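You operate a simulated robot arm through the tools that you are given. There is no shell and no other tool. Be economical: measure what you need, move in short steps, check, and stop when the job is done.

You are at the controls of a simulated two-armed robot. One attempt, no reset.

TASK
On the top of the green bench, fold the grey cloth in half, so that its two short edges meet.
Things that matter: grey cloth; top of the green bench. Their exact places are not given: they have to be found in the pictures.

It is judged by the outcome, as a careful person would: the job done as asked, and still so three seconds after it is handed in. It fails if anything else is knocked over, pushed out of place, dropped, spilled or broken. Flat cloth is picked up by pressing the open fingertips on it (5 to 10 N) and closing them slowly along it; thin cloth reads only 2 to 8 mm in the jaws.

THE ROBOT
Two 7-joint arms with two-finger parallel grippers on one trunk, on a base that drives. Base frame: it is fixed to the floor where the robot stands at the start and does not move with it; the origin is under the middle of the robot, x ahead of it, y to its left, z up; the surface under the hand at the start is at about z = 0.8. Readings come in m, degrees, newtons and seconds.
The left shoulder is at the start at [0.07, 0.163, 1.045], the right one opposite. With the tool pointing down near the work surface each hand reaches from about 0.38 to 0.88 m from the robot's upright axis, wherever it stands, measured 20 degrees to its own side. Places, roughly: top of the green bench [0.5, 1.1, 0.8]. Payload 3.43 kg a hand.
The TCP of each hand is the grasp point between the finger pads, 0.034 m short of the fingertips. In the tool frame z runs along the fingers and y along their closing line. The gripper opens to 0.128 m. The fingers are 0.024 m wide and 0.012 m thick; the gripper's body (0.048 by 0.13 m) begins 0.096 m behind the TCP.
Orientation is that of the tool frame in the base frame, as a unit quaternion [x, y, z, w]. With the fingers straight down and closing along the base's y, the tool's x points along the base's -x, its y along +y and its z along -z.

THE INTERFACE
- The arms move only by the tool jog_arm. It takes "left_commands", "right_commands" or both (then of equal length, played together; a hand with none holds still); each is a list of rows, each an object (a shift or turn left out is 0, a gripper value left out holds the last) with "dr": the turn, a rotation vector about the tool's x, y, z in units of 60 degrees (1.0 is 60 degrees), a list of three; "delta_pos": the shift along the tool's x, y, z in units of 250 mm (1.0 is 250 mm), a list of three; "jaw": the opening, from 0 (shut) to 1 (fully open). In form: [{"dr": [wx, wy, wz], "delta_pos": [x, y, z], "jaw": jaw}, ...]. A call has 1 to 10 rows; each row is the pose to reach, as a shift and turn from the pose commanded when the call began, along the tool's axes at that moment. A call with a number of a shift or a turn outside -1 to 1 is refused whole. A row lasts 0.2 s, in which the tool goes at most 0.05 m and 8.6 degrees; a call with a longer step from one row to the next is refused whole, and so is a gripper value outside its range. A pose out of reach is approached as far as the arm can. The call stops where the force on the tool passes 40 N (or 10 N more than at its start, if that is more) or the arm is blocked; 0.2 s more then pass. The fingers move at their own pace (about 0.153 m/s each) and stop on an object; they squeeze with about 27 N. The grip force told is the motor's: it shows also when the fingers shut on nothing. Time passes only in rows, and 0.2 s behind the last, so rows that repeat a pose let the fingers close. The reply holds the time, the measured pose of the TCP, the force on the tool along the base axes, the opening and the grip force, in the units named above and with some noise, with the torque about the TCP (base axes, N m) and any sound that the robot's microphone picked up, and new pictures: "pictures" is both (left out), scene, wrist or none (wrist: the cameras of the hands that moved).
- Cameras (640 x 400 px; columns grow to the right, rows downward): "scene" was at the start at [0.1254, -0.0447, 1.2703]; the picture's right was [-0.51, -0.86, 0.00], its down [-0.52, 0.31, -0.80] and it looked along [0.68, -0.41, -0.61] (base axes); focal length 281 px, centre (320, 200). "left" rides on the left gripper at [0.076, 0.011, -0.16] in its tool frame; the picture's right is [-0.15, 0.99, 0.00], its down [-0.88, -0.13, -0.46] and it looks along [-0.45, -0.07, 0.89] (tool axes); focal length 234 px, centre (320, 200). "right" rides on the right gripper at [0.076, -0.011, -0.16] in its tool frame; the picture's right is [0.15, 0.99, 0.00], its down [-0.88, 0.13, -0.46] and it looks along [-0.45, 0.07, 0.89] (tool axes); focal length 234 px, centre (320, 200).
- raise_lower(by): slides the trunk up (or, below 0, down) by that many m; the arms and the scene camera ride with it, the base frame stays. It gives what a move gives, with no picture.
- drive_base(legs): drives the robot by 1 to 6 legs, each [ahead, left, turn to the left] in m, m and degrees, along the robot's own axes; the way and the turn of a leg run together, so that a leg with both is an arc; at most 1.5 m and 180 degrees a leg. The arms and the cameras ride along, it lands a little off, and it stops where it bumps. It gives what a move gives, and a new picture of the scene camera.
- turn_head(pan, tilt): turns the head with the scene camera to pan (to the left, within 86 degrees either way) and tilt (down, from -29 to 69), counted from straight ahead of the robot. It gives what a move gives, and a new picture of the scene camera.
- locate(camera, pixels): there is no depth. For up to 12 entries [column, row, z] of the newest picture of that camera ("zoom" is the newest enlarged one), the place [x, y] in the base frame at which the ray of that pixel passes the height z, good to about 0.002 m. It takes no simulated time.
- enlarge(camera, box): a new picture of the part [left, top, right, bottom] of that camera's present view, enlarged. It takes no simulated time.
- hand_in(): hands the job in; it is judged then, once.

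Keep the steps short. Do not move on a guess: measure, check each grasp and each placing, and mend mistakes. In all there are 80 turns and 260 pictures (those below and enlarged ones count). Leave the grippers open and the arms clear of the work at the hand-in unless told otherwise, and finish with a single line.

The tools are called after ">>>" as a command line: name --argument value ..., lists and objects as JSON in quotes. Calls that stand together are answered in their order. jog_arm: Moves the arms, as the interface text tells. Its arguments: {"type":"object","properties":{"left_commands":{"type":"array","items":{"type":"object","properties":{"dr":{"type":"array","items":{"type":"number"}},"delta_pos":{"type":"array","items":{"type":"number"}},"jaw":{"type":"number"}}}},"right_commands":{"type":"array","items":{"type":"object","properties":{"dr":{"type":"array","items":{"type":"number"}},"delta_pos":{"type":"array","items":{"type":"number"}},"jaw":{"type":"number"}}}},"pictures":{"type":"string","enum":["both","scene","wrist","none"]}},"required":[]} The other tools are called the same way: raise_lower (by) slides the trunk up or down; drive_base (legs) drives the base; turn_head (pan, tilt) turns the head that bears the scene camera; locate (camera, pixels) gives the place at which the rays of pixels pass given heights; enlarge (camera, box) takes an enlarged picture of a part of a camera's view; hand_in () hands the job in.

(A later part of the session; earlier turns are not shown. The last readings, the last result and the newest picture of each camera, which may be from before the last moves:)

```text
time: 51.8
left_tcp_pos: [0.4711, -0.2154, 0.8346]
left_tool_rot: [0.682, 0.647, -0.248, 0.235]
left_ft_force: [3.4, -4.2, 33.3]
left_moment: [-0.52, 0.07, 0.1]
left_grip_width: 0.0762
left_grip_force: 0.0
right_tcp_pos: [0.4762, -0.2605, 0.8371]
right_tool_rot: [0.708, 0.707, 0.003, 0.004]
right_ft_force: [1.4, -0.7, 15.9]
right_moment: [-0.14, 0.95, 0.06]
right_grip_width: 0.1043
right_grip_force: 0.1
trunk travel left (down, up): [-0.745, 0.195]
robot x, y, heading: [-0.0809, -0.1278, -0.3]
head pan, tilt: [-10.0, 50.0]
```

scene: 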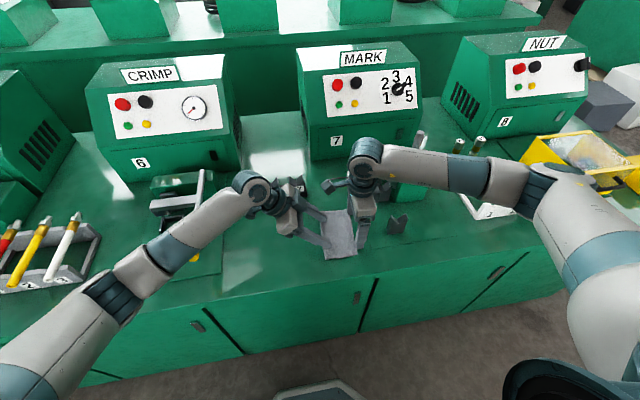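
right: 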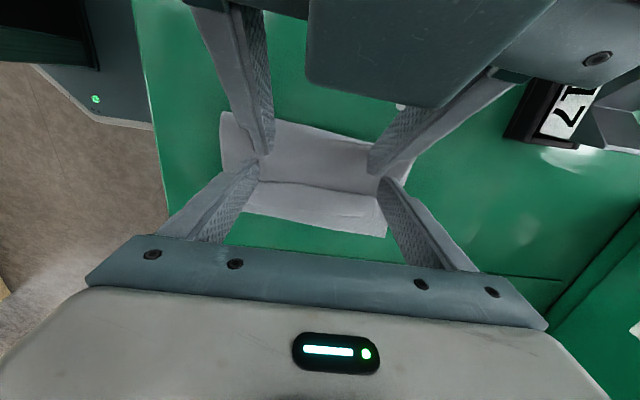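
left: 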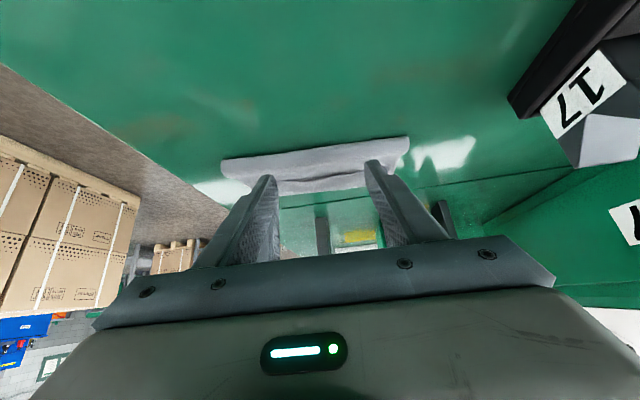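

All the load is on the near finger. I'll tilt 0.7° to share it, then drag 48 mm.

>>> jog_arm --right_commands '[{"dr": [0.012, 0, 0]}, {"dr": [0.012, 0, 0], "delta_pos": [-0.02, 0, 0.001]}, {"dr": [0.012, 0, 0], "delta_pos": [-0.04, 0, 0.002]}, {"dr": [0.012, 0, 0], "delta_pos": [-0.06, 0, 0.002]}, {"dr": [0.012, 0, 0], "delta_pos": [-0.08, 0, 0.003]}, {"dr": [0.012, 0, 0], "delta_pos": [-0.1, 0, 0.004]}]' --pictures "wrist"

>>> enlarge --camera "right" --box '[190, 60, 450, 222]'

```text
time: 53.1
left_tcp_pos: [0.4701, -0.216, 0.8334]
left_tool_rot: [0.682, 0.647, -0.248, 0.235]
left_ft_force: [5.2, -10.9, 20.0]
left_moment: [-0.62, -0.16, -0.05]
left_grip_width: 0.0759
left_grip_force: 0.0
right_tcp_pos: [0.4743, -0.2835, 0.8353]
right_tool_rot: [0.708, 0.707, -0.003, 0.0]
right_ft_force: [-4.2, 17.5, 32.8]
right_moment: [0.5, -1.14, 0.72]
right_grip_width: 0.1022
right_grip_force: 0.1
trunk travel left (down, up): [-0.745, 0.195]
robot x, y, heading: [-0.0787, -0.1244, -0.0]
head pan, tilt: [-10.0, 50.0]
```

right: 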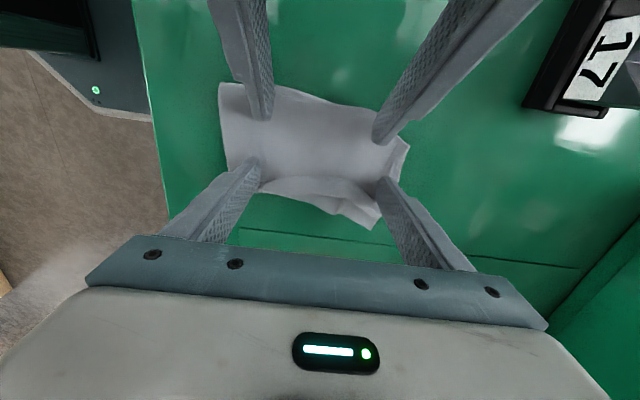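

```text
2.46 times, centred on (320, 141) of right
```

zoom: 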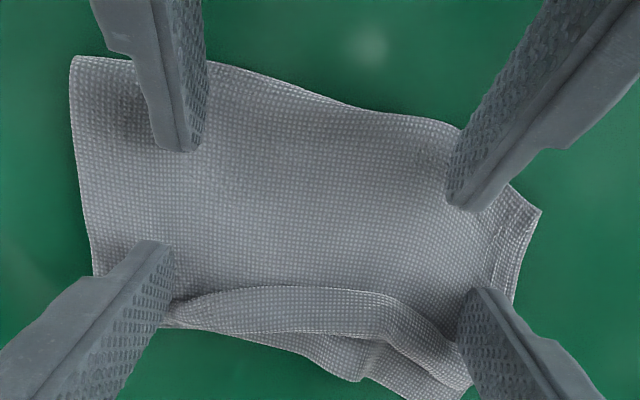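

It's working: the hem is rolling over. The far finger presses too hard, though (33 N) and is skewing the lower layer. I'll ease off by about 1.5 mm, level half way and continue.

>>> jog_arm --right_commands '[{"dr": [-0.006, 0, 0], "delta_pos": [0, 0, -0.006]}, {"dr": [-0.006, 0, 0], "delta_pos": [-0.02, 0, -0.006]}, {"dr": [-0.006, 0, 0], "delta_pos": [-0.04, 0, -0.006]}, {"dr": [-0.006, 0, 0], "delta_pos": [-0.06, 0, -0.006]}, {"dr": [-0.006, 0, 0], "delta_pos": [-0.08, 0, -0.006]}]' --pictures "wrist"

>>> enlarge --camera "right" --box '[190, 60, 450, 222]'

```text
time: 54.4
left_tcp_pos: [0.471, -0.2175, 0.8352]
left_tool_rot: [0.681, 0.647, -0.248, 0.237]
left_ft_force: [-2.2, -10.7, 21.3]
left_moment: [-0.62, 0.35, 0.23]
left_grip_width: 0.0754
left_grip_force: 0.0
right_tcp_pos: [0.4731, -0.3037, 0.8355]
right_tool_rot: [0.708, 0.707, -0.001, 0.002]
right_ft_force: [1.3, 14.5, 22.8]
right_moment: [0.37, 0.65, -0.47]
right_grip_width: 0.1037
right_grip_force: 0.1
trunk travel left (down, up): [-0.745, 0.195]
robot x, y, heading: [-0.0791, -0.1258, -0.1]
head pan, tilt: [-10.0, 50.0]
```

right: 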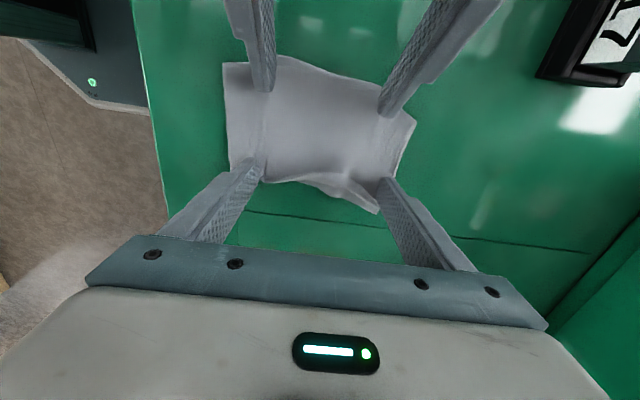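

```text
2.46 times, centred on (320, 141) of right
```

zoom: 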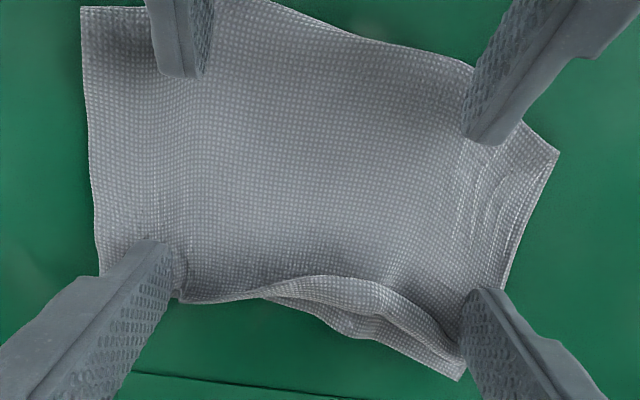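

The near end looks unrolled. I'll lift the right hand clear and look.

>>> jog_arm --right_commands '[{"delta_pos": [0, 0, -0.06]}, {"delta_pos": [-0.04, 0, -0.2]}, {"delta_pos": [-0.04, 0, -0.3]}, {"delta_pos": [-0.04, 0, -0.3]}]' --pictures "wrist"

>>> enlarge --camera "right" --box '[200, 30, 440, 180]'

```text
time: 55.4
left_tcp_pos: [0.4726, -0.2164, 0.835]
left_tool_rot: [0.682, 0.646, -0.248, 0.235]
left_ft_force: [-2.0, 0.5, 33.3]
left_moment: [-0.39, 0.55, -0.09]
left_grip_width: 0.0757
left_grip_force: 0.1
right_tcp_pos: [0.4738, -0.3138, 0.9107]
right_tool_rot: [0.708, 0.706, -0.001, 0.002]
right_ft_force: [0.3, 0.5, -0.1]
right_moment: [0.02, 0.0, 0.01]
right_grip_width: 0.1051
right_grip_force: 0.0
trunk travel left (down, up): [-0.745, 0.195]
robot x, y, heading: [-0.0835, -0.1241, -0.3]
head pan, tilt: [-10.0, 50.0]
```

right: 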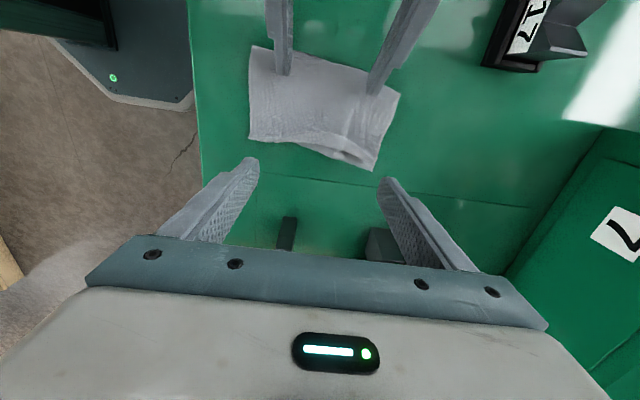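

```text
2.67 times, centred on (320, 105) of right
```

zoom: 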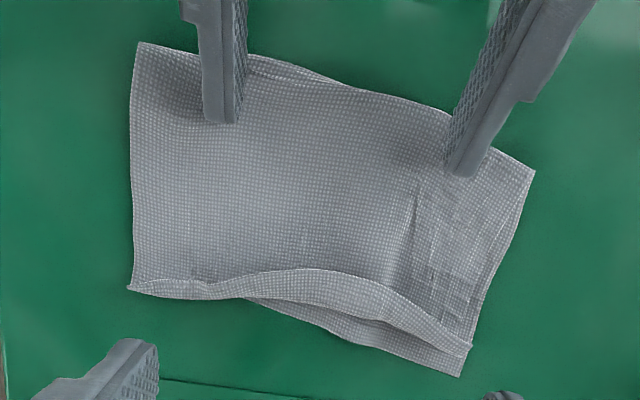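

Much better: the near corner is flat, and a narrow hem remains over the middle and far part. I'll measure it and repeat there with the fingers closer together.

>>> locate --camera "zoom" --pixels '[[200, 282, 0.804], [300, 270, 0.806], [390, 298, 0.806], [470, 346, 0.804], [470, 358, 0.802], [458, 376, 0.801], [340, 336, 0.802], [245, 300, 0.801], [128, 288, 0.802], [533, 172, 0.802], [137, 43, 0.802]]'

```text
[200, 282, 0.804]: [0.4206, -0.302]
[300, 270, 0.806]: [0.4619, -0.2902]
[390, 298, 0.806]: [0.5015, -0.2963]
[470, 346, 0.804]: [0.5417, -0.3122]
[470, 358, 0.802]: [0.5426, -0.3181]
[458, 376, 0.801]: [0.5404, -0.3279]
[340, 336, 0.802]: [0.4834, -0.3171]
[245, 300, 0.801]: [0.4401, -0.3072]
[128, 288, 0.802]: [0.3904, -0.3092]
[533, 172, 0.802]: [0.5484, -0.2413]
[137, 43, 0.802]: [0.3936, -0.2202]
```

>>> jog_arm --right_commands '[{"delta_pos": [0.046, 0.052, 0], "dr": [0, 0, 0.1], "jaw": 0.3}, {"delta_pos": [0.092, 0.104, 0.05], "dr": [0, 0, 0.2]}, {"delta_pos": [0.092, 0.104, 0.16], "dr": [0, 0, 0.2]}, {"delta_pos": [0.092, 0.104, 0.27], "dr": [0, 0, 0.2]}, {"delta_pos": [0.092, 0.104, 0.287], "dr": [0, 0, 0.2]}, {"delta_pos": [0.092, 0.104, 0.287], "dr": [0, 0, 0.2]}]' --pictures "wrist"

>>> enlarge --camera "right" --box '[190, 60, 450, 222]'

```text
time: 56.8
left_tcp_pos: [0.4723, -0.2166, 0.8348]
left_tool_rot: [0.682, 0.646, -0.248, 0.236]
left_ft_force: [0.8, -0.3, 36.0]
left_moment: [-0.42, 0.42, -0.08]
left_grip_width: 0.0759
left_grip_force: 0.1
right_tcp_pos: [0.5007, -0.2938, 0.8358]
right_tool_rot: [0.777, 0.629, -0.002, 0.001]
right_ft_force: [0.8, -0.1, 0.4]
right_moment: [-0.01, -0.02, -0.03]
right_grip_width: 0.0381
right_grip_force: 0.1
trunk travel left (down, up): [-0.745, 0.195]
robot x, y, heading: [-0.0819, -0.1257, -0.2]
head pan, tilt: [-10.0, 50.0]
```

right: 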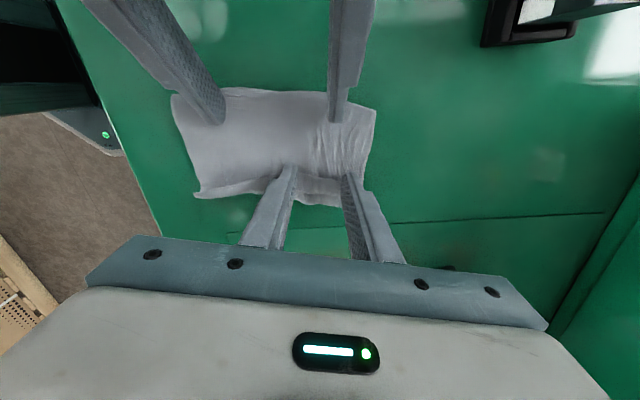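

```text
2.46 times, centred on (320, 141) of right
```

zoom: 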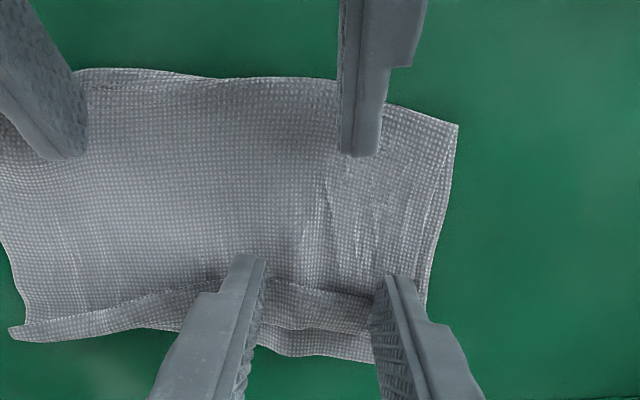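

The fingers straddle the remaining hem edge. I'll press about 1.5 mm and drag 24 mm.

>>> jog_arm --right_commands '[{"delta_pos": [0.008, 0, 0.004]}, {"delta_pos": [0.008, 0, 0.008]}, {"delta_pos": [-0.01, 0, 0.008]}, {"delta_pos": [-0.028, 0, 0.008]}, {"delta_pos": [-0.046, 0, 0.008]}, {"delta_pos": [-0.064, 0, 0.008]}, {"delta_pos": [-0.082, 0, 0.008]}, {"delta_pos": [-0.096, 0, 0.008]}]' --pictures "none"

>>> enlarge --camera "right" --box '[190, 60, 450, 222]'

```text
time: 58.5
left_tcp_pos: [0.4711, -0.2154, 0.8344]
left_tool_rot: [0.682, 0.647, -0.248, 0.235]
left_ft_force: [1.5, -0.2, 35.9]
left_moment: [-0.43, 0.41, -0.08]
left_grip_width: 0.0757
left_grip_force: 0.0
right_tcp_pos: [0.4953, -0.3173, 0.836]
right_tool_rot: [0.778, 0.629, -0.001, 0.002]
right_ft_force: [-0.3, 0.2, 0.1]
right_moment: [0.0, 0.0, -0.01]
right_grip_width: 0.0384
right_grip_force: 0.2
trunk travel left (down, up): [-0.745, 0.195]
robot x, y, heading: [-0.0782, -0.1302, -0.5]
head pan, tilt: [-10.0, 50.0]
```

```text
2.46 times, centred on (320, 141) of right
```

zoom: 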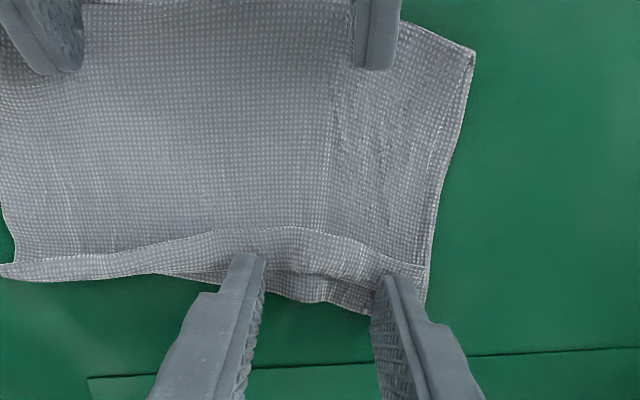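

That pass was too light and the fingers slid over the hem. I'll lift, go back and press until I read a force.

>>> jog_arm --right_commands '[{"delta_pos": [0, 0, -0.04]}, {"delta_pos": [0.06, 0, -0.06]}, {"delta_pos": [0.116, 0.004, -0.06]}, {"delta_pos": [0.116, 0.004, 0.0]}, {"delta_pos": [0.116, 0.004, 0.008]}, {"delta_pos": [0.116, 0.004, 0.008]}]' --pictures "none"

>>> enlarge --camera "right" --box '[190, 60, 450, 222]'

```text
time: 60.0
left_tcp_pos: [0.4713, -0.2168, 0.8357]
left_tool_rot: [0.681, 0.647, -0.247, 0.236]
left_ft_force: [4.7, -2.7, 26.8]
left_moment: [-0.39, 0.3, 0.11]
left_grip_width: 0.0753
left_grip_force: 0.0
right_tcp_pos: [0.505, -0.2882, 0.8363]
right_tool_rot: [0.778, 0.629, 0.001, 0.003]
right_ft_force: [-2.2, -1.9, 24.8]
right_moment: [-0.31, 0.03, -0.04]
right_grip_width: 0.0382
right_grip_force: 0.0
trunk travel left (down, up): [-0.745, 0.195]
robot x, y, heading: [-0.079, -0.1256, -0.1]
head pan, tilt: [-10.0, 50.0]
```

```text
2.46 times, centred on (320, 141) of right
```

zoom: 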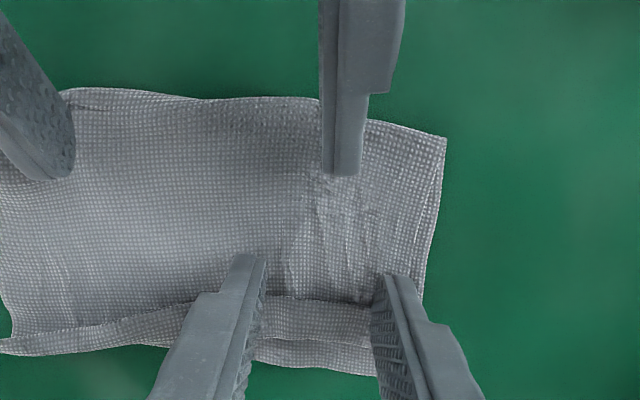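

24.8 N is plenty. I'll ease it slightly and drag 30 mm.

>>> jog_arm --right_commands '[{"delta_pos": [0, 0, -0.002]}, {"delta_pos": [-0.018, 0, -0.002]}, {"delta_pos": [-0.036, 0, -0.002]}, {"delta_pos": [-0.054, 0, -0.002]}, {"delta_pos": [-0.072, 0, -0.002]}, {"delta_pos": [-0.09, 0, -0.002]}, {"delta_pos": [-0.108, 0, -0.002]}]' --pictures "none"

>>> enlarge --camera "right" --box '[190, 60, 450, 222]'

```text
time: 61.5
left_tcp_pos: [0.4704, -0.2157, 0.8346]
left_tool_rot: [0.682, 0.646, -0.248, 0.235]
left_ft_force: [1.2, -4.9, 20.3]
left_moment: [-0.38, 0.78, 0.22]
left_grip_width: 0.0752
left_grip_force: 0.1
right_tcp_pos: [0.4964, -0.3127, 0.8361]
right_tool_rot: [0.778, 0.628, 0.0, 0.002]
right_ft_force: [-0.3, 10.7, 32.8]
right_moment: [0.05, 0.06, -0.12]
right_grip_width: 0.0386
right_grip_force: 0.1
trunk travel left (down, up): [-0.745, 0.195]
robot x, y, heading: [-0.0785, -0.1285, -0.2]
head pan, tilt: [-10.0, 50.0]
```

```text
2.46 times, centred on (320, 141) of right
```

zoom: 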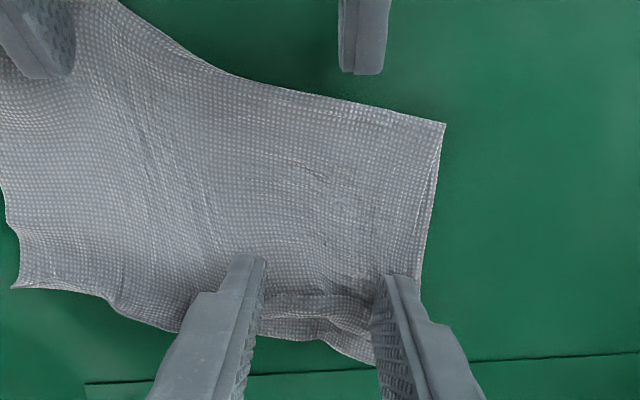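

The far side has slipped out from the left hold. I'll lift both hands straight off and look at the whole cloth.

>>> jog_arm --left_commands '[{"delta_pos": [-0.01, 0, -0.02]}, {"delta_pos": [-0.05, 0, -0.1]}, {"delta_pos": [-0.05, 0, -0.28]}, {"delta_pos": [-0.05, 0, -0.46]}, {"delta_pos": [-0.05, 0, -0.6]}, {"delta_pos": [-0.05, 0, -0.6]}]' --right_commands '[{"delta_pos": [0, 0, -0.04]}, {"delta_pos": [0, 0, -0.2]}, {"delta_pos": [-0.1, 0, -0.36]}, {"delta_pos": [-0.25, 0, -0.4]}, {"delta_pos": [-0.3, 0, -0.4]}, {"delta_pos": [-0.3, 0, -0.4]}]' --pictures "scene"

>>> enlarge --camera "scene" --box '[300, 190, 396, 270]'

```text
time: 63.0
left_tcp_pos: [0.4765, -0.132, 0.9532]
left_tool_rot: [0.681, 0.647, -0.249, 0.234]
left_ft_force: [-0.3, -0.1, -0.1]
left_moment: [-0.02, 0.04, 0.01]
left_grip_width: 0.0769
left_grip_force: 0.1
right_tcp_pos: [0.484, -0.3866, 0.9336]
right_tool_rot: [0.778, 0.628, -0.002, 0.0]
right_ft_force: [-0.9, 0.4, 0.6]
right_moment: [-0.02, 0.0, 0.0]
right_grip_width: 0.0387
right_grip_force: 0.0
trunk travel left (down, up): [-0.745, 0.195]
robot x, y, heading: [-0.0781, -0.1247, -0.3]
head pan, tilt: [-10.0, 50.0]
```

scene: 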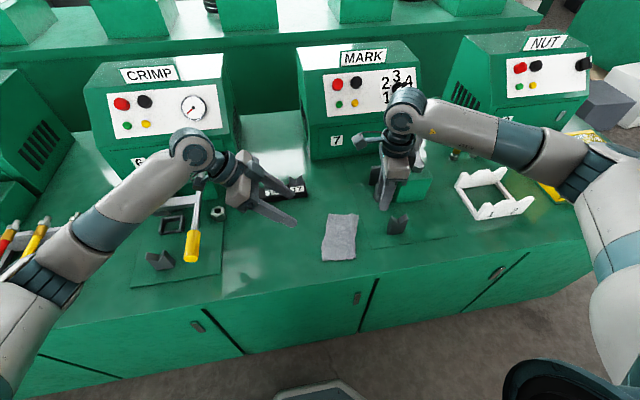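

```text
5.00 times, centred on (348, 230) of scene
```

zoom: 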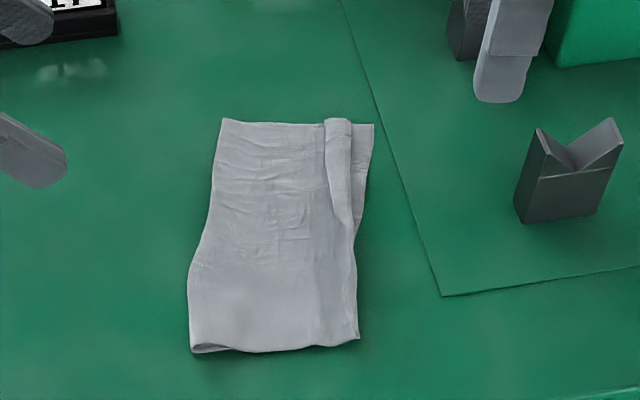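

Only the far third of the hem is still turned back. I'll measure it.

>>> locate --camera "zoom" --pixels '[[325, 121, 0.806], [332, 170, 0.806], [347, 218, 0.804], [352, 122, 0.806], [354, 200, 0.804], [373, 125, 0.8], [362, 200, 0.8], [357, 336, 0.802], [222, 119, 0.802], [213, 190, 0.802], [189, 270, 0.803], [192, 350, 0.802]]'

```text
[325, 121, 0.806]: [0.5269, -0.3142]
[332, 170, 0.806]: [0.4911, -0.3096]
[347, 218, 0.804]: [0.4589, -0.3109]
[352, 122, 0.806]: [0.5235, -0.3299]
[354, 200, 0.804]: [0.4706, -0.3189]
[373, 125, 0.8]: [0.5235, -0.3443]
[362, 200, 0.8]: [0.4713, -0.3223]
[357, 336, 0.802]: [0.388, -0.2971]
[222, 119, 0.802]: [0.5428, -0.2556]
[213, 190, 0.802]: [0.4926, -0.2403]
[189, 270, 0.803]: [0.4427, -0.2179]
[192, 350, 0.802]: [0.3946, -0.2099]
```

The cloth is now just rotated about 18°, with the fold and edges otherwise fairly straight. I'll hold near the fold with the left again, turned to match and further in, then wipe the far part of the hem.

>>> jog_arm --left_commands '[{"delta_pos": [-0.005, 0.02, 0.1], "dr": [0.072, 0, 0.086]}, {"delta_pos": [-0.01, 0.04, 0.22], "dr": [0.145, 0, 0.172]}, {"delta_pos": [-0.02, 0.083, 0.34], "dr": [0.145, 0, 0.172]}, {"delta_pos": [-0.03, 0.083, 0.47], "dr": [0.145, 0, 0.172]}, {"delta_pos": [-0.04, 0.083, 0.598], "dr": [0.145, 0, 0.172]}, {"delta_pos": [-0.04, 0.083, 0.598], "dr": [0.145, 0, 0.172]}]' --pictures "wrist"

```text
time: 64.3
left_tcp_pos: [0.4942, -0.2333, 0.8472]
left_tool_rot: [0.753, 0.563, -0.275, 0.203]
left_ft_force: [0.2, -0.1, -0.2]
left_moment: [0.0, 0.01, 0.01]
left_grip_width: 0.077
left_grip_force: 0.0
right_tcp_pos: [0.4836, -0.3855, 0.9333]
right_tool_rot: [0.778, 0.628, -0.002, 0.0]
right_ft_force: [0.2, 0.7, -0.1]
right_moment: [-0.02, 0.04, -0.01]
right_grip_width: 0.0384
right_grip_force: 0.0
trunk travel left (down, up): [-0.745, 0.195]
robot x, y, heading: [-0.0798, -0.1295, -0.4]
head pan, tilt: [-10.0, 50.0]
```

left: 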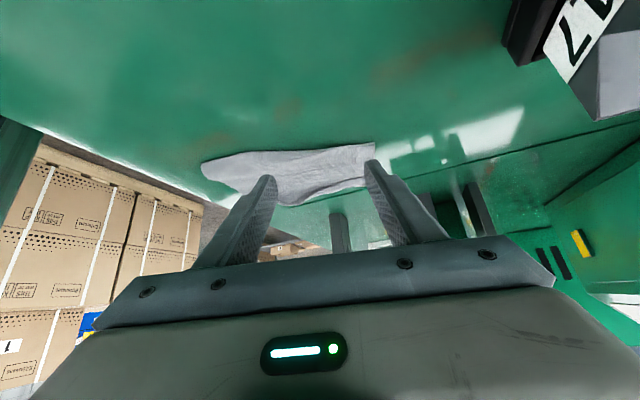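

>>> jog_arm --left_commands '[{"delta_pos": [0.01, -0.024, 0.01]}, {"delta_pos": [0.02, -0.024, 0.022]}, {"delta_pos": [0.03, -0.024, 0.036]}, {"delta_pos": [0.03, -0.024, 0.036]}, {"delta_pos": [0.03, -0.024, 0.036]}, {"delta_pos": [0.03, -0.024, 0.036]}]' --right_commands '[{"delta_pos": [0.1, 0, 0], "jaw": 0.2}, {"delta_pos": [0.22, 0, 0.08]}, {"delta_pos": [0.336, 0, 0.18]}, {"delta_pos": [0.336, 0, 0.28]}, {"delta_pos": [0.336, 0, 0.345]}, {"delta_pos": [0.336, 0, 0.345]}]' --pictures "wrist"

>>> enlarge --camera "right" --box '[190, 60, 450, 222]'

```text
time: 65.8
left_tcp_pos: [0.4865, -0.232, 0.8359]
left_tool_rot: [0.753, 0.563, -0.275, 0.203]
left_ft_force: [-0.8, -0.4, 0.3]
left_moment: [0.02, 0.01, -0.02]
left_grip_width: 0.0766
left_grip_force: 0.1
right_tcp_pos: [0.5023, -0.3067, 0.8468]
right_tool_rot: [0.778, 0.629, -0.001, 0.001]
right_ft_force: [-0.2, -0.1, 0.5]
right_moment: [0.0, -0.01, 0.0]
right_grip_width: 0.0253
right_grip_force: 0.0
trunk travel left (down, up): [-0.745, 0.195]
robot x, y, heading: [-0.0798, -0.1254, -0.4]
head pan, tilt: [-10.0, 50.0]
```

right: 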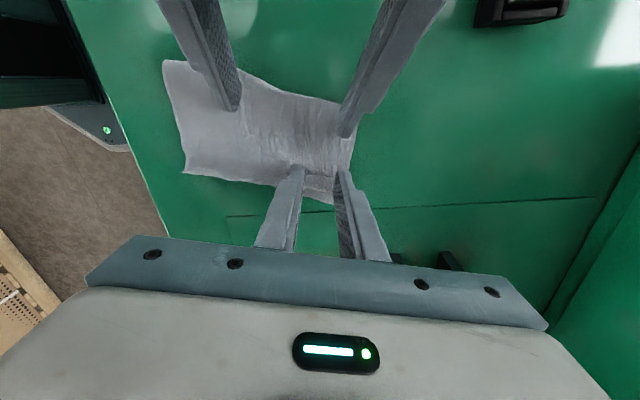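
left: 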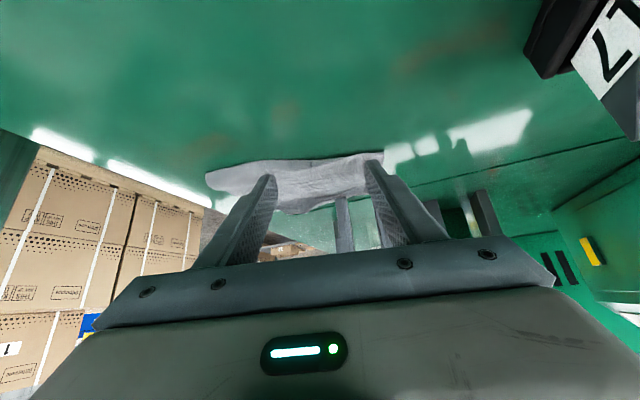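

```text
2.46 times, centred on (320, 141) of right
```

zoom: 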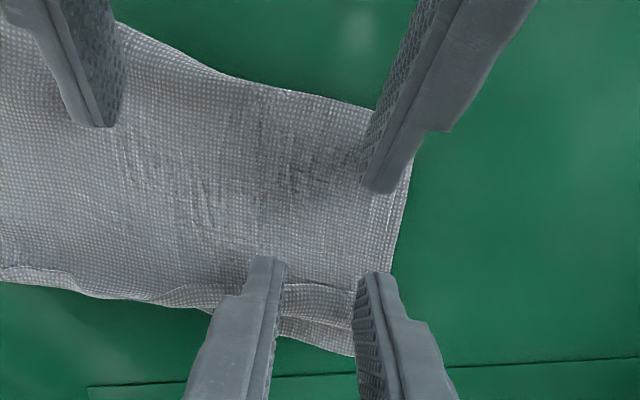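

The placement is good. I'll press the left down another 3 mm and bring the right to contact.

>>> jog_arm --left_commands '[{"delta_pos": [0.005, 0, 0.006]}, {"delta_pos": [0.009, 0, 0.01]}, {"delta_pos": [0.009, 0, 0.01]}]' --right_commands '[{"delta_pos": [0, 0, 0]}, {"delta_pos": [0, 0, 0.03]}, {"delta_pos": [0, 0, 0.042]}]' --pictures "none"

```text
time: 66.5
left_tcp_pos: [0.4875, -0.2324, 0.8357]
left_tool_rot: [0.753, 0.562, -0.274, 0.204]
left_ft_force: [1.0, 1.9, 16.2]
left_moment: [-0.19, -0.27, 0.06]
left_grip_width: 0.0766
left_grip_force: 0.1
right_tcp_pos: [0.5016, -0.3062, 0.8372]
right_tool_rot: [0.778, 0.628, -0.001, 0.002]
right_ft_force: [0.0, -1.1, 1.1]
right_moment: [0.0, 0.0, 0.01]
right_grip_width: 0.0257
right_grip_force: 0.0
trunk travel left (down, up): [-0.745, 0.195]
robot x, y, heading: [-0.08, -0.1266, -0.3]
head pan, tilt: [-10.0, 50.0]
```

Now I'll add about 1 mm on each hand and drag 30 mm.

>>> jog_arm --left_commands '[{"delta_pos": [0.003, 0, 0.003]}, {"delta_pos": [0.003, 0, 0.003]}, {"delta_pos": [0.003, 0, 0.003]}, {"delta_pos": [0.003, 0, 0.003]}, {"delta_pos": [0.003, 0, 0.003]}, {"delta_pos": [0.003, 0, 0.003]}, {"delta_pos": [0.003, 0, 0.003]}, {"delta_pos": [0.003, 0, 0.003]}]' --right_commands '[{"delta_pos": [0.008, 0, 0.004]}, {"delta_pos": [0.008, 0, 0.008]}, {"delta_pos": [-0.01, 0, 0.008]}, {"delta_pos": [-0.03, 0, 0.008]}, {"delta_pos": [-0.05, 0, 0.008]}, {"delta_pos": [-0.07, 0, 0.008]}, {"delta_pos": [-0.09, 0, 0.008]}, {"delta_pos": [-0.11, 0, 0.008]}]' --pictures "none"

>>> enlarge --camera "right" --box '[190, 60, 450, 222]'

```text
time: 68.3
left_tcp_pos: [0.4864, -0.233, 0.8343]
left_tool_rot: [0.752, 0.562, -0.274, 0.206]
left_ft_force: [5.1, -4.7, 35.3]
left_moment: [-0.6, -0.24, -0.01]
left_grip_width: 0.0768
left_grip_force: 0.2
right_tcp_pos: [0.4943, -0.3324, 0.8367]
right_tool_rot: [0.778, 0.629, -0.001, 0.001]
right_ft_force: [1.6, 4.1, 7.8]
right_moment: [0.18, -0.1, 0.05]
right_grip_width: 0.0258
right_grip_force: 0.0
trunk travel left (down, up): [-0.745, 0.195]
robot x, y, heading: [-0.0827, -0.1289, -0.2]
head pan, tilt: [-10.0, 50.0]
```

```text
2.46 times, centred on (320, 141) of right
```

zoom: 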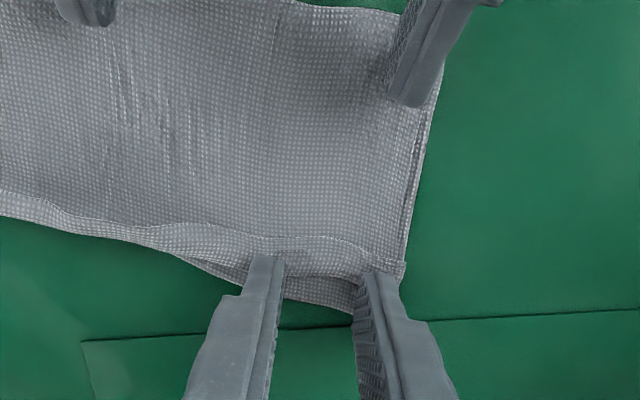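

The hold worked this time, and the hem edge moved partway. I'll repeat with firmer pressure from further behind the edge.

>>> jog_arm --right_commands '[{"delta_pos": [0, 0, -0.05]}, {"delta_pos": [0.1, 0, -0.05]}, {"delta_pos": [0.1, 0, 0.0]}, {"delta_pos": [0.1, 0, 0.003]}, {"delta_pos": [0.08, 0, 0.003]}, {"delta_pos": [0.06, 0, 0.003]}, {"delta_pos": [0.04, 0, 0.003]}, {"delta_pos": [0.02, 0, 0.003]}, {"delta_pos": [0.0, 0, 0.003]}, {"delta_pos": [-0.02, 0, 0.003]}]' --pictures "none"

>>> enlarge --camera "right" --box '[190, 60, 450, 222]'

```text
time: 70.5
left_tcp_pos: [0.4867, -0.2325, 0.8351]
left_tool_rot: [0.753, 0.563, -0.273, 0.206]
left_ft_force: [4.5, -6.7, 35.1]
left_moment: [-0.7, -0.06, -0.07]
left_grip_width: 0.0773
left_grip_force: 0.1
right_tcp_pos: [0.493, -0.3394, 0.8363]
right_tool_rot: [0.778, 0.629, -0.001, 0.003]
right_ft_force: [0.5, 4.7, 8.7]
right_moment: [0.22, -0.16, 0.05]
right_grip_width: 0.0255
right_grip_force: 0.0
trunk travel left (down, up): [-0.745, 0.195]
robot x, y, heading: [-0.0791, -0.1294, -0.3]
head pan, tilt: [-10.0, 50.0]
```

```text
2.46 times, centred on (320, 141) of right
```

zoom: 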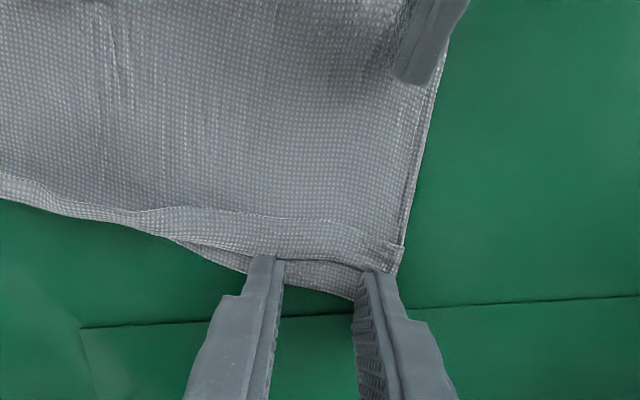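

Still sliding over at 9 N; the earlier success was at about 25 N. I'll start behind the hem edge and press harder.

>>> jog_arm --right_commands '[{"delta_pos": [0, 0, -0.05]}, {"delta_pos": [0.14, 0, -0.05]}, {"delta_pos": [0.14, 0, 0.0]}, {"delta_pos": [0.14, 0, 0.009]}, {"delta_pos": [0.12, 0, 0.009]}, {"delta_pos": [0.1, 0, 0.009]}, {"delta_pos": [0.08, 0, 0.009]}, {"delta_pos": [0.06, 0, 0.009]}, {"delta_pos": [0.04, 0, 0.009]}, {"delta_pos": [0.02, 0, 0.009]}]' --pictures "none"

>>> enlarge --camera "right" --box '[190, 60, 450, 222]'

```text
time: 72.4
left_tcp_pos: [0.4856, -0.2347, 0.8342]
left_tool_rot: [0.753, 0.562, -0.275, 0.206]
left_ft_force: [-1.6, 2.3, 12.2]
left_moment: [0.0, 0.46, -0.06]
left_grip_width: 0.0776
left_grip_force: 0.3
right_tcp_pos: [0.4985, -0.3189, 0.8361]
right_tool_rot: [0.776, 0.631, 0.004, 0.0]
right_ft_force: [-3.0, 1.3, 22.3]
right_moment: [-0.1, 0.18, -0.06]
right_grip_width: 0.0251
right_grip_force: 0.0
trunk travel left (down, up): [-0.745, 0.195]
robot x, y, heading: [-0.0804, -0.1279, -0.1]
head pan, tilt: [-10.0, 50.0]
stopped in row 9 (right hand): the force on the tool passed its limit at 41 N (the readings are from after the stop); the commanded pose is now the measured one
```

```text
2.46 times, centred on (320, 141) of right
```

zoom: 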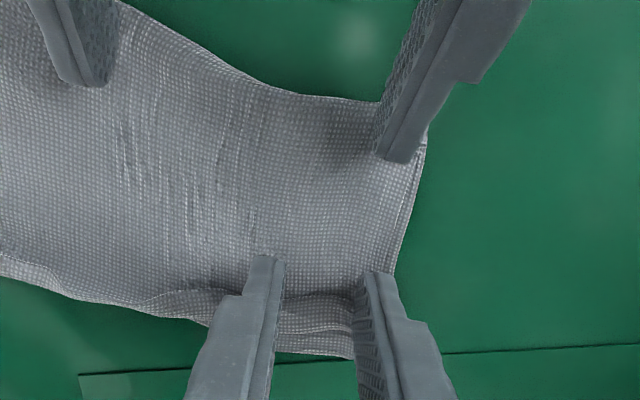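

The hem is rolling now. The force limit stopped it at 41 N, so I'll ease 0.7 mm and continue 25 mm.

>>> jog_arm --right_commands '[{"delta_pos": [0, 0, -0.002]}, {"delta_pos": [-0.02, 0, -0.002]}, {"delta_pos": [-0.04, 0, -0.002]}, {"delta_pos": [-0.06, 0, -0.003]}, {"delta_pos": [-0.08, 0, -0.003]}, {"delta_pos": [-0.1, 0, -0.003]}, {"delta_pos": [-0.1, 0, -0.05]}, {"delta_pos": [-0.14, 0, -0.2]}, {"delta_pos": [-0.2, 0, -0.34]}]' --pictures "none"

>>> enlarge --camera "right" --box '[170, 0, 430, 162]'

```text
time: 74.4
left_tcp_pos: [0.4867, -0.2338, 0.8344]
left_tool_rot: [0.753, 0.562, -0.275, 0.206]
left_ft_force: [0.5, -1.4, 33.2]
left_moment: [-0.04, 1.37, 0.04]
left_grip_width: 0.0764
left_grip_force: 0.0
right_tcp_pos: [0.4818, -0.3685, 0.9212]
right_tool_rot: [0.777, 0.629, 0.002, 0.001]
right_ft_force: [-0.6, 0.2, 0.1]
right_moment: [-0.03, -0.03, -0.01]
right_grip_width: 0.0256
right_grip_force: 0.0
trunk travel left (down, up): [-0.745, 0.195]
robot x, y, heading: [-0.0793, -0.1318, -0.1]
head pan, tilt: [-10.0, 50.0]
```

```text
2.46 times, centred on (300, 81) of right
```

zoom: 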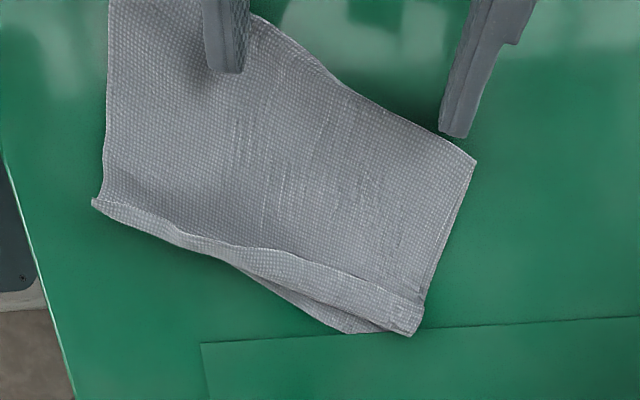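

The far corner has come over. I'll take the left hand off, bring it upright and unturned again (needed for the lever too), and look at the cloth.

>>> jog_arm --left_commands '[{"delta_pos": [-0.01, 0, -0.02]}, {"delta_pos": [-0.05, 0, -0.1]}, {"delta_pos": [-0.05, 0, -0.28]}, {"delta_pos": [-0.05, 0, -0.46]}, {"delta_pos": [-0.05, 0, -0.6]}, {"delta_pos": [-0.05, 0, -0.6]}]' --pictures "none"

>>> jog_arm --left_commands '[{"dr": [0, 0.133, 0], "delta_pos": [-0.05, 0, -0.06]}, {"dr": [0, 0.267, 0], "delta_pos": [-0.1, 0, -0.12]}, {"dr": [0, 0.4, 0], "delta_pos": [-0.15, 0, -0.18]}, {"dr": [0, 0.533, 0], "delta_pos": [-0.2, 0, -0.24]}, {"dr": [0, 0.667, 0], "delta_pos": [-0.257, 0, -0.306]}, {"dr": [0, 0.667, 0], "delta_pos": [-0.257, 0, -0.306]}]' --pictures "none"

>>> jog_arm --left_commands '[{"dr": [0, 0, -0.14]}, {"dr": [0, 0, -0.28]}, {"dr": [0, 0, -0.42]}, {"dr": [0, 0, -0.56]}, {"dr": [0, 0, -0.7]}, {"dr": [0, 0, -0.84]}, {"dr": [0, 0, -0.95]}, {"dr": [0, 0, -0.95]}]' --pictures "none"

>>> jog_arm --left_commands '[{"dr": [0, 0, -0.14]}, {"dr": [0, 0, -0.28]}, {"dr": [0, 0, -0.42]}, {"dr": [0, 0, -0.56]}, {"dr": [0, 0, -0.7]}, {"dr": [0, 0, -0.83]}, {"dr": [0, 0, -0.83]}]' --pictures "scene"

>>> enlarge --camera "scene" --box '[90, 130, 290, 290]'

>>> enlarge --camera "scene" --box '[300, 190, 396, 270]'

```text
time: 75.8
left_tcp_pos: [0.5121, -0.1514, 0.9536]
left_tool_rot: [0.752, 0.563, -0.276, 0.203]
left_ft_force: [0.3, 0.3, -0.6]
left_moment: [0.01, 0.0, 0.0]
left_grip_width: 0.0768
left_grip_force: 0.0
right_tcp_pos: [0.4852, -0.3689, 0.9181]
right_tool_rot: [0.776, 0.63, 0.001, -0.001]
right_ft_force: [-0.1, 0.3, 0.9]
right_moment: [-0.01, -0.03, 0.0]
right_grip_width: 0.0257
right_grip_force: 0.0
trunk travel left (down, up): [-0.745, 0.195]
robot x, y, heading: [-0.0773, -0.128, -0.3]
head pan, tilt: [-10.0, 50.0]
```

```text
time: 77.2
left_tcp_pos: [0.5122, -0.1515, 1.053]
left_tool_rot: [0.801, 0.598, 0.0, -0.001]
left_ft_force: [0.5, 0.4, -0.1]
left_moment: [-0.03, 0.01, 0.01]
left_grip_width: 0.0769
left_grip_force: 0.1
right_tcp_pos: [0.486, -0.3674, 0.9193]
right_tool_rot: [0.777, 0.63, 0.001, -0.001]
right_ft_force: [-0.2, 1.2, -0.2]
right_moment: [-0.03, 0.02, 0.02]
right_grip_width: 0.0257
right_grip_force: 0.1
trunk travel left (down, up): [-0.745, 0.195]
robot x, y, heading: [-0.0798, -0.1256, 0.1]
head pan, tilt: [-10.0, 50.0]
```

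```text
time: 79.0
left_tcp_pos: [0.5132, -0.1511, 1.0534]
left_tool_rot: [0.418, 0.908, -0.001, -0.003]
left_ft_force: [-0.9, 0.2, 0.3]
left_moment: [-0.02, -0.04, 0.04]
left_grip_width: 0.0766
left_grip_force: 0.1
right_tcp_pos: [0.4854, -0.3689, 0.9187]
right_tool_rot: [0.777, 0.63, 0.001, -0.001]
right_ft_force: [0.9, 0.1, 0.3]
right_moment: [-0.03, -0.03, -0.02]
right_grip_width: 0.0256
right_grip_force: 0.2
trunk travel left (down, up): [-0.745, 0.195]
robot x, y, heading: [-0.0802, -0.1249, -0.3]
head pan, tilt: [-10.0, 50.0]
```

```text
time: 80.6
left_tcp_pos: [0.5139, -0.1509, 1.0537]
left_tool_rot: [-0.003, 1.0, 0.0, -0.002]
left_ft_force: [-0.8, 0.6, -0.4]
left_moment: [-0.02, 0.02, 0.0]
left_grip_width: 0.077
left_grip_force: 0.0
right_tcp_pos: [0.4854, -0.3688, 0.919]
right_tool_rot: [0.776, 0.63, 0.002, -0.001]
right_ft_force: [0.7, 0.5, 0.7]
right_moment: [-0.01, 0.0, 0.03]
right_grip_width: 0.0257
right_grip_force: 0.0
trunk travel left (down, up): [-0.745, 0.195]
robot x, y, heading: [-0.0823, -0.1274, -0.2]
head pan, tilt: [-10.0, 50.0]
```

scene: 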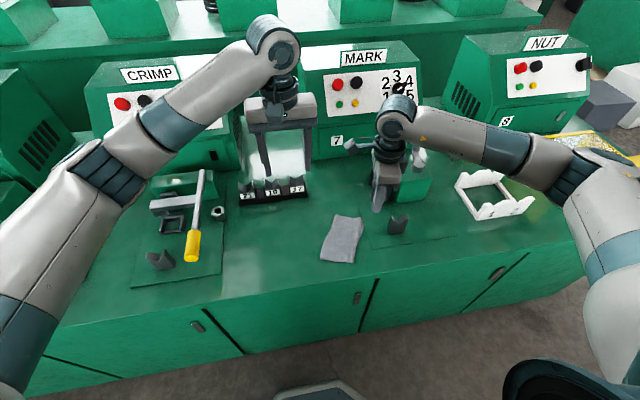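

```text
2.50 times, centred on (190, 210) of scene
```

zoom: 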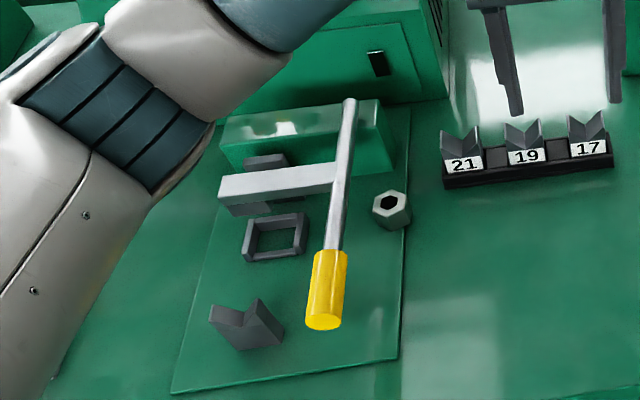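

```text
5.00 times, centred on (348, 230) of scene
```

zoom: 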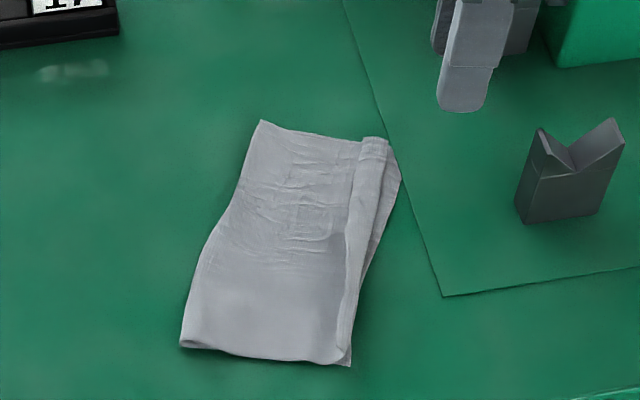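

A hem of about 10 mm is still turned. I'll measure the cloth now for one more hold-and-wipe, plus the lever points.

>>> locate --camera "zoom" --pixels '[[262, 120, 0.802], [215, 225, 0.802], [182, 345, 0.802], [362, 140, 0.806], [350, 230, 0.805], [340, 350, 0.804], [387, 140, 0.804], [400, 180, 0.801], [372, 240, 0.802], [352, 363, 0.802]]'

>>> locate --camera "scene" --pixels '[[191, 259, 0.84], [191, 259, 0.88], [193, 230, 0.85], [193, 230, 0.9], [202, 170, 0.85], [202, 170, 0.9], [202, 170, 0.95], [196, 200, 0.85], [196, 200, 0.9]]'

>>> enlarge --camera "right" --box '[200, 20, 360, 120]'

```text
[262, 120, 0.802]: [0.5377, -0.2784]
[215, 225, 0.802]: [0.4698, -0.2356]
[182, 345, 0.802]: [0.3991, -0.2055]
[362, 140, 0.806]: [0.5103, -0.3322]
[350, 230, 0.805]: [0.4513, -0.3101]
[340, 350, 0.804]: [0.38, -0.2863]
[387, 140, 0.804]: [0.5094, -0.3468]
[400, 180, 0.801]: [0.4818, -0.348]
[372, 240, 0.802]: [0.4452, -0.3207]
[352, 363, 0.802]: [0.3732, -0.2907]
```

```text
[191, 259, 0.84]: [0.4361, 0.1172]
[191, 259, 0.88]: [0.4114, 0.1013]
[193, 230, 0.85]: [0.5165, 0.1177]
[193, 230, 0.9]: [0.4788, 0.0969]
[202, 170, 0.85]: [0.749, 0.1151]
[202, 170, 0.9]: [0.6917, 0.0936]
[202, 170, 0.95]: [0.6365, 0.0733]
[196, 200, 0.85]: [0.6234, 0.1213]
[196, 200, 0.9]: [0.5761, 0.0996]
```

```text
4.00 times, centred on (280, 70) of right
```

zoom: 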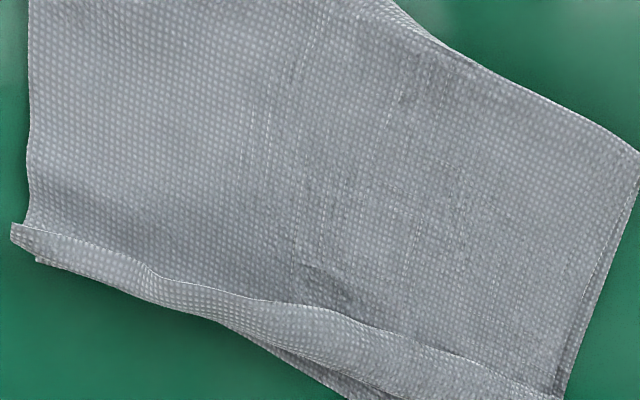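

The remaining hem is 5 to 13 mm wide, at about 20° slant. In one go I'll hold near the fold with the left closed fingertips (leaning 45°) and bring the right hand, spread and aligned to the hem, just above and behind the hem edge.

>>> jog_arm --left_commands '[{"dr": [0.125, 0, 0], "delta_pos": [0.03, -0.006, 0.06], "jaw": 0}, {"dr": [0.25, 0, 0], "delta_pos": [0.06, -0.012, 0.12]}, {"dr": [0.375, 0, 0], "delta_pos": [0.09, -0.018, 0.19]}, {"dr": [0.5, 0, 0], "delta_pos": [0.12, -0.024, 0.25]}, {"dr": [0.625, 0, 0], "delta_pos": [0.15, -0.03, 0.31]}, {"dr": [0.75, 0, 0], "delta_pos": [0.176, -0.036, 0.376]}, {"dr": [0.75, 0, 0], "delta_pos": [0.176, -0.036, 0.376]}]' --pictures "none"

>>> jog_arm --left_commands '[{"delta_pos": [0, 0.022, 0.11]}, {"delta_pos": [0, 0.045, 0.22]}, {"delta_pos": [0, 0.068, 0.33]}, {"delta_pos": [0, 0.09, 0.44]}, {"delta_pos": [0, 0.112, 0.556]}, {"delta_pos": [0, 0.112, 0.556]}]' --pictures "none"

>>> jog_arm --left_commands '[{"delta_pos": [0, 0.01, 0.01]}, {"delta_pos": [0, 0.02, 0.02]}, {"delta_pos": [0, 0.024, 0.024]}, {"delta_pos": [0, 0.026, 0.026]}, {"delta_pos": [0, 0.026, 0.026]}]' --pictures "none"

>>> jog_arm --right_commands '[{"delta_pos": [0.08, -0.08, 0], "dr": [0, 0, 0.065], "jaw": 0.6}, {"delta_pos": [0.16, -0.162, 0], "dr": [0, 0, 0.13]}, {"delta_pos": [0.239, -0.162, 0.08], "dr": [0, 0, 0.13]}, {"delta_pos": [0.239, -0.162, 0.18], "dr": [0, 0, 0.13]}, {"delta_pos": [0.239, -0.162, 0.28], "dr": [0, 0, 0.13]}, {"delta_pos": [0.239, -0.162, 0.312], "dr": [0, 0, 0.13]}, {"delta_pos": [0.239, -0.162, 0.312], "dr": [0, 0, 0.13]}]' --pictures "none"

>>> enlarge --camera "right" --box '[190, 60, 450, 222]'

```text
time: 82.2
left_tcp_pos: [0.4689, -0.1584, 0.9606]
left_tool_rot: [-0.004, 0.924, -0.383, -0.001]
left_ft_force: [-0.3, 0.0, 0.7]
left_moment: [0.03, -0.02, 0.02]
left_grip_width: 0.0001
left_grip_force: 27.3
right_tcp_pos: [0.4854, -0.3692, 0.9206]
right_tool_rot: [0.777, 0.63, 0.001, -0.001]
right_ft_force: [-0.1, 0.1, -0.5]
right_moment: [0.04, 0.05, -0.01]
right_grip_width: 0.0255
right_grip_force: 0.1
trunk travel left (down, up): [-0.745, 0.195]
robot x, y, heading: [-0.0755, -0.129, -0.1]
head pan, tilt: [-10.0, 50.0]
```

```text
time: 83.6
left_tcp_pos: [0.4691, -0.2369, 0.8423]
left_tool_rot: [-0.003, 0.924, -0.383, 0.0]
left_ft_force: [-0.1, 0.8, 0.5]
left_moment: [0.0, 0.04, 0.0]
left_grip_width: 0.0
left_grip_force: 27.6
right_tcp_pos: [0.4848, -0.3676, 0.9201]
right_tool_rot: [0.777, 0.63, 0.001, -0.001]
right_ft_force: [-0.2, -0.2, -0.2]
right_moment: [0.01, -0.01, 0.02]
right_grip_width: 0.0254
right_grip_force: 0.0
trunk travel left (down, up): [-0.745, 0.195]
robot x, y, heading: [-0.079, -0.1257, -0.2]
head pan, tilt: [-10.0, 50.0]
```

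```text
time: 84.8
left_tcp_pos: [0.4683, -0.2385, 0.8343]
left_tool_rot: [-0.002, 0.924, -0.382, -0.001]
left_ft_force: [0.3, 0.5, 0.6]
left_moment: [0.0, 0.01, 0.0]
left_grip_width: 0.0001
left_grip_force: 26.8
right_tcp_pos: [0.4839, -0.369, 0.9184]
right_tool_rot: [0.776, 0.63, 0.002, -0.002]
right_ft_force: [-0.2, 0.5, 0.0]
right_moment: [0.01, -0.04, 0.02]
right_grip_width: 0.0258
right_grip_force: 0.0
trunk travel left (down, up): [-0.745, 0.195]
robot x, y, heading: [-0.0783, -0.1234, -0.1]
head pan, tilt: [-10.0, 50.0]
```

```text
time: 86.4
left_tcp_pos: [0.4684, -0.2386, 0.8332]
left_tool_rot: [-0.003, 0.924, -0.382, -0.001]
left_ft_force: [-0.8, 0.1, 0.6]
left_moment: [0.02, -0.03, 0.0]
left_grip_width: 0.0
left_grip_force: 26.9
right_tcp_pos: [0.4617, -0.302, 0.8409]
right_tool_rot: [0.817, 0.576, 0.001, -0.001]
right_ft_force: [0.2, 0.3, 0.7]
right_moment: [0.0, 0.01, -0.01]
right_grip_width: 0.0768
right_grip_force: 0.0
trunk travel left (down, up): [-0.745, 0.195]
robot x, y, heading: [-0.077, -0.1253, -0.3]
head pan, tilt: [-10.0, 50.0]
```

```text
2.46 times, centred on (320, 141) of right
```

zoom: 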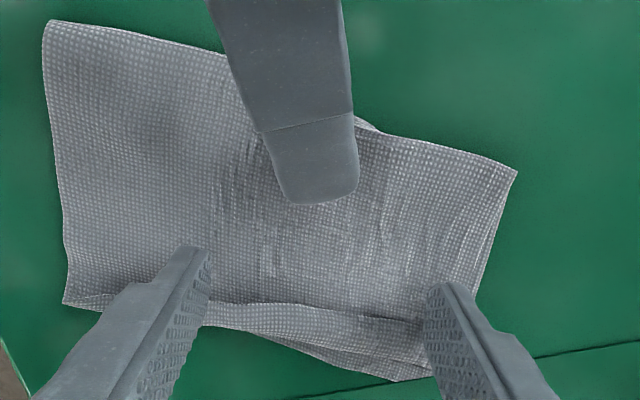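

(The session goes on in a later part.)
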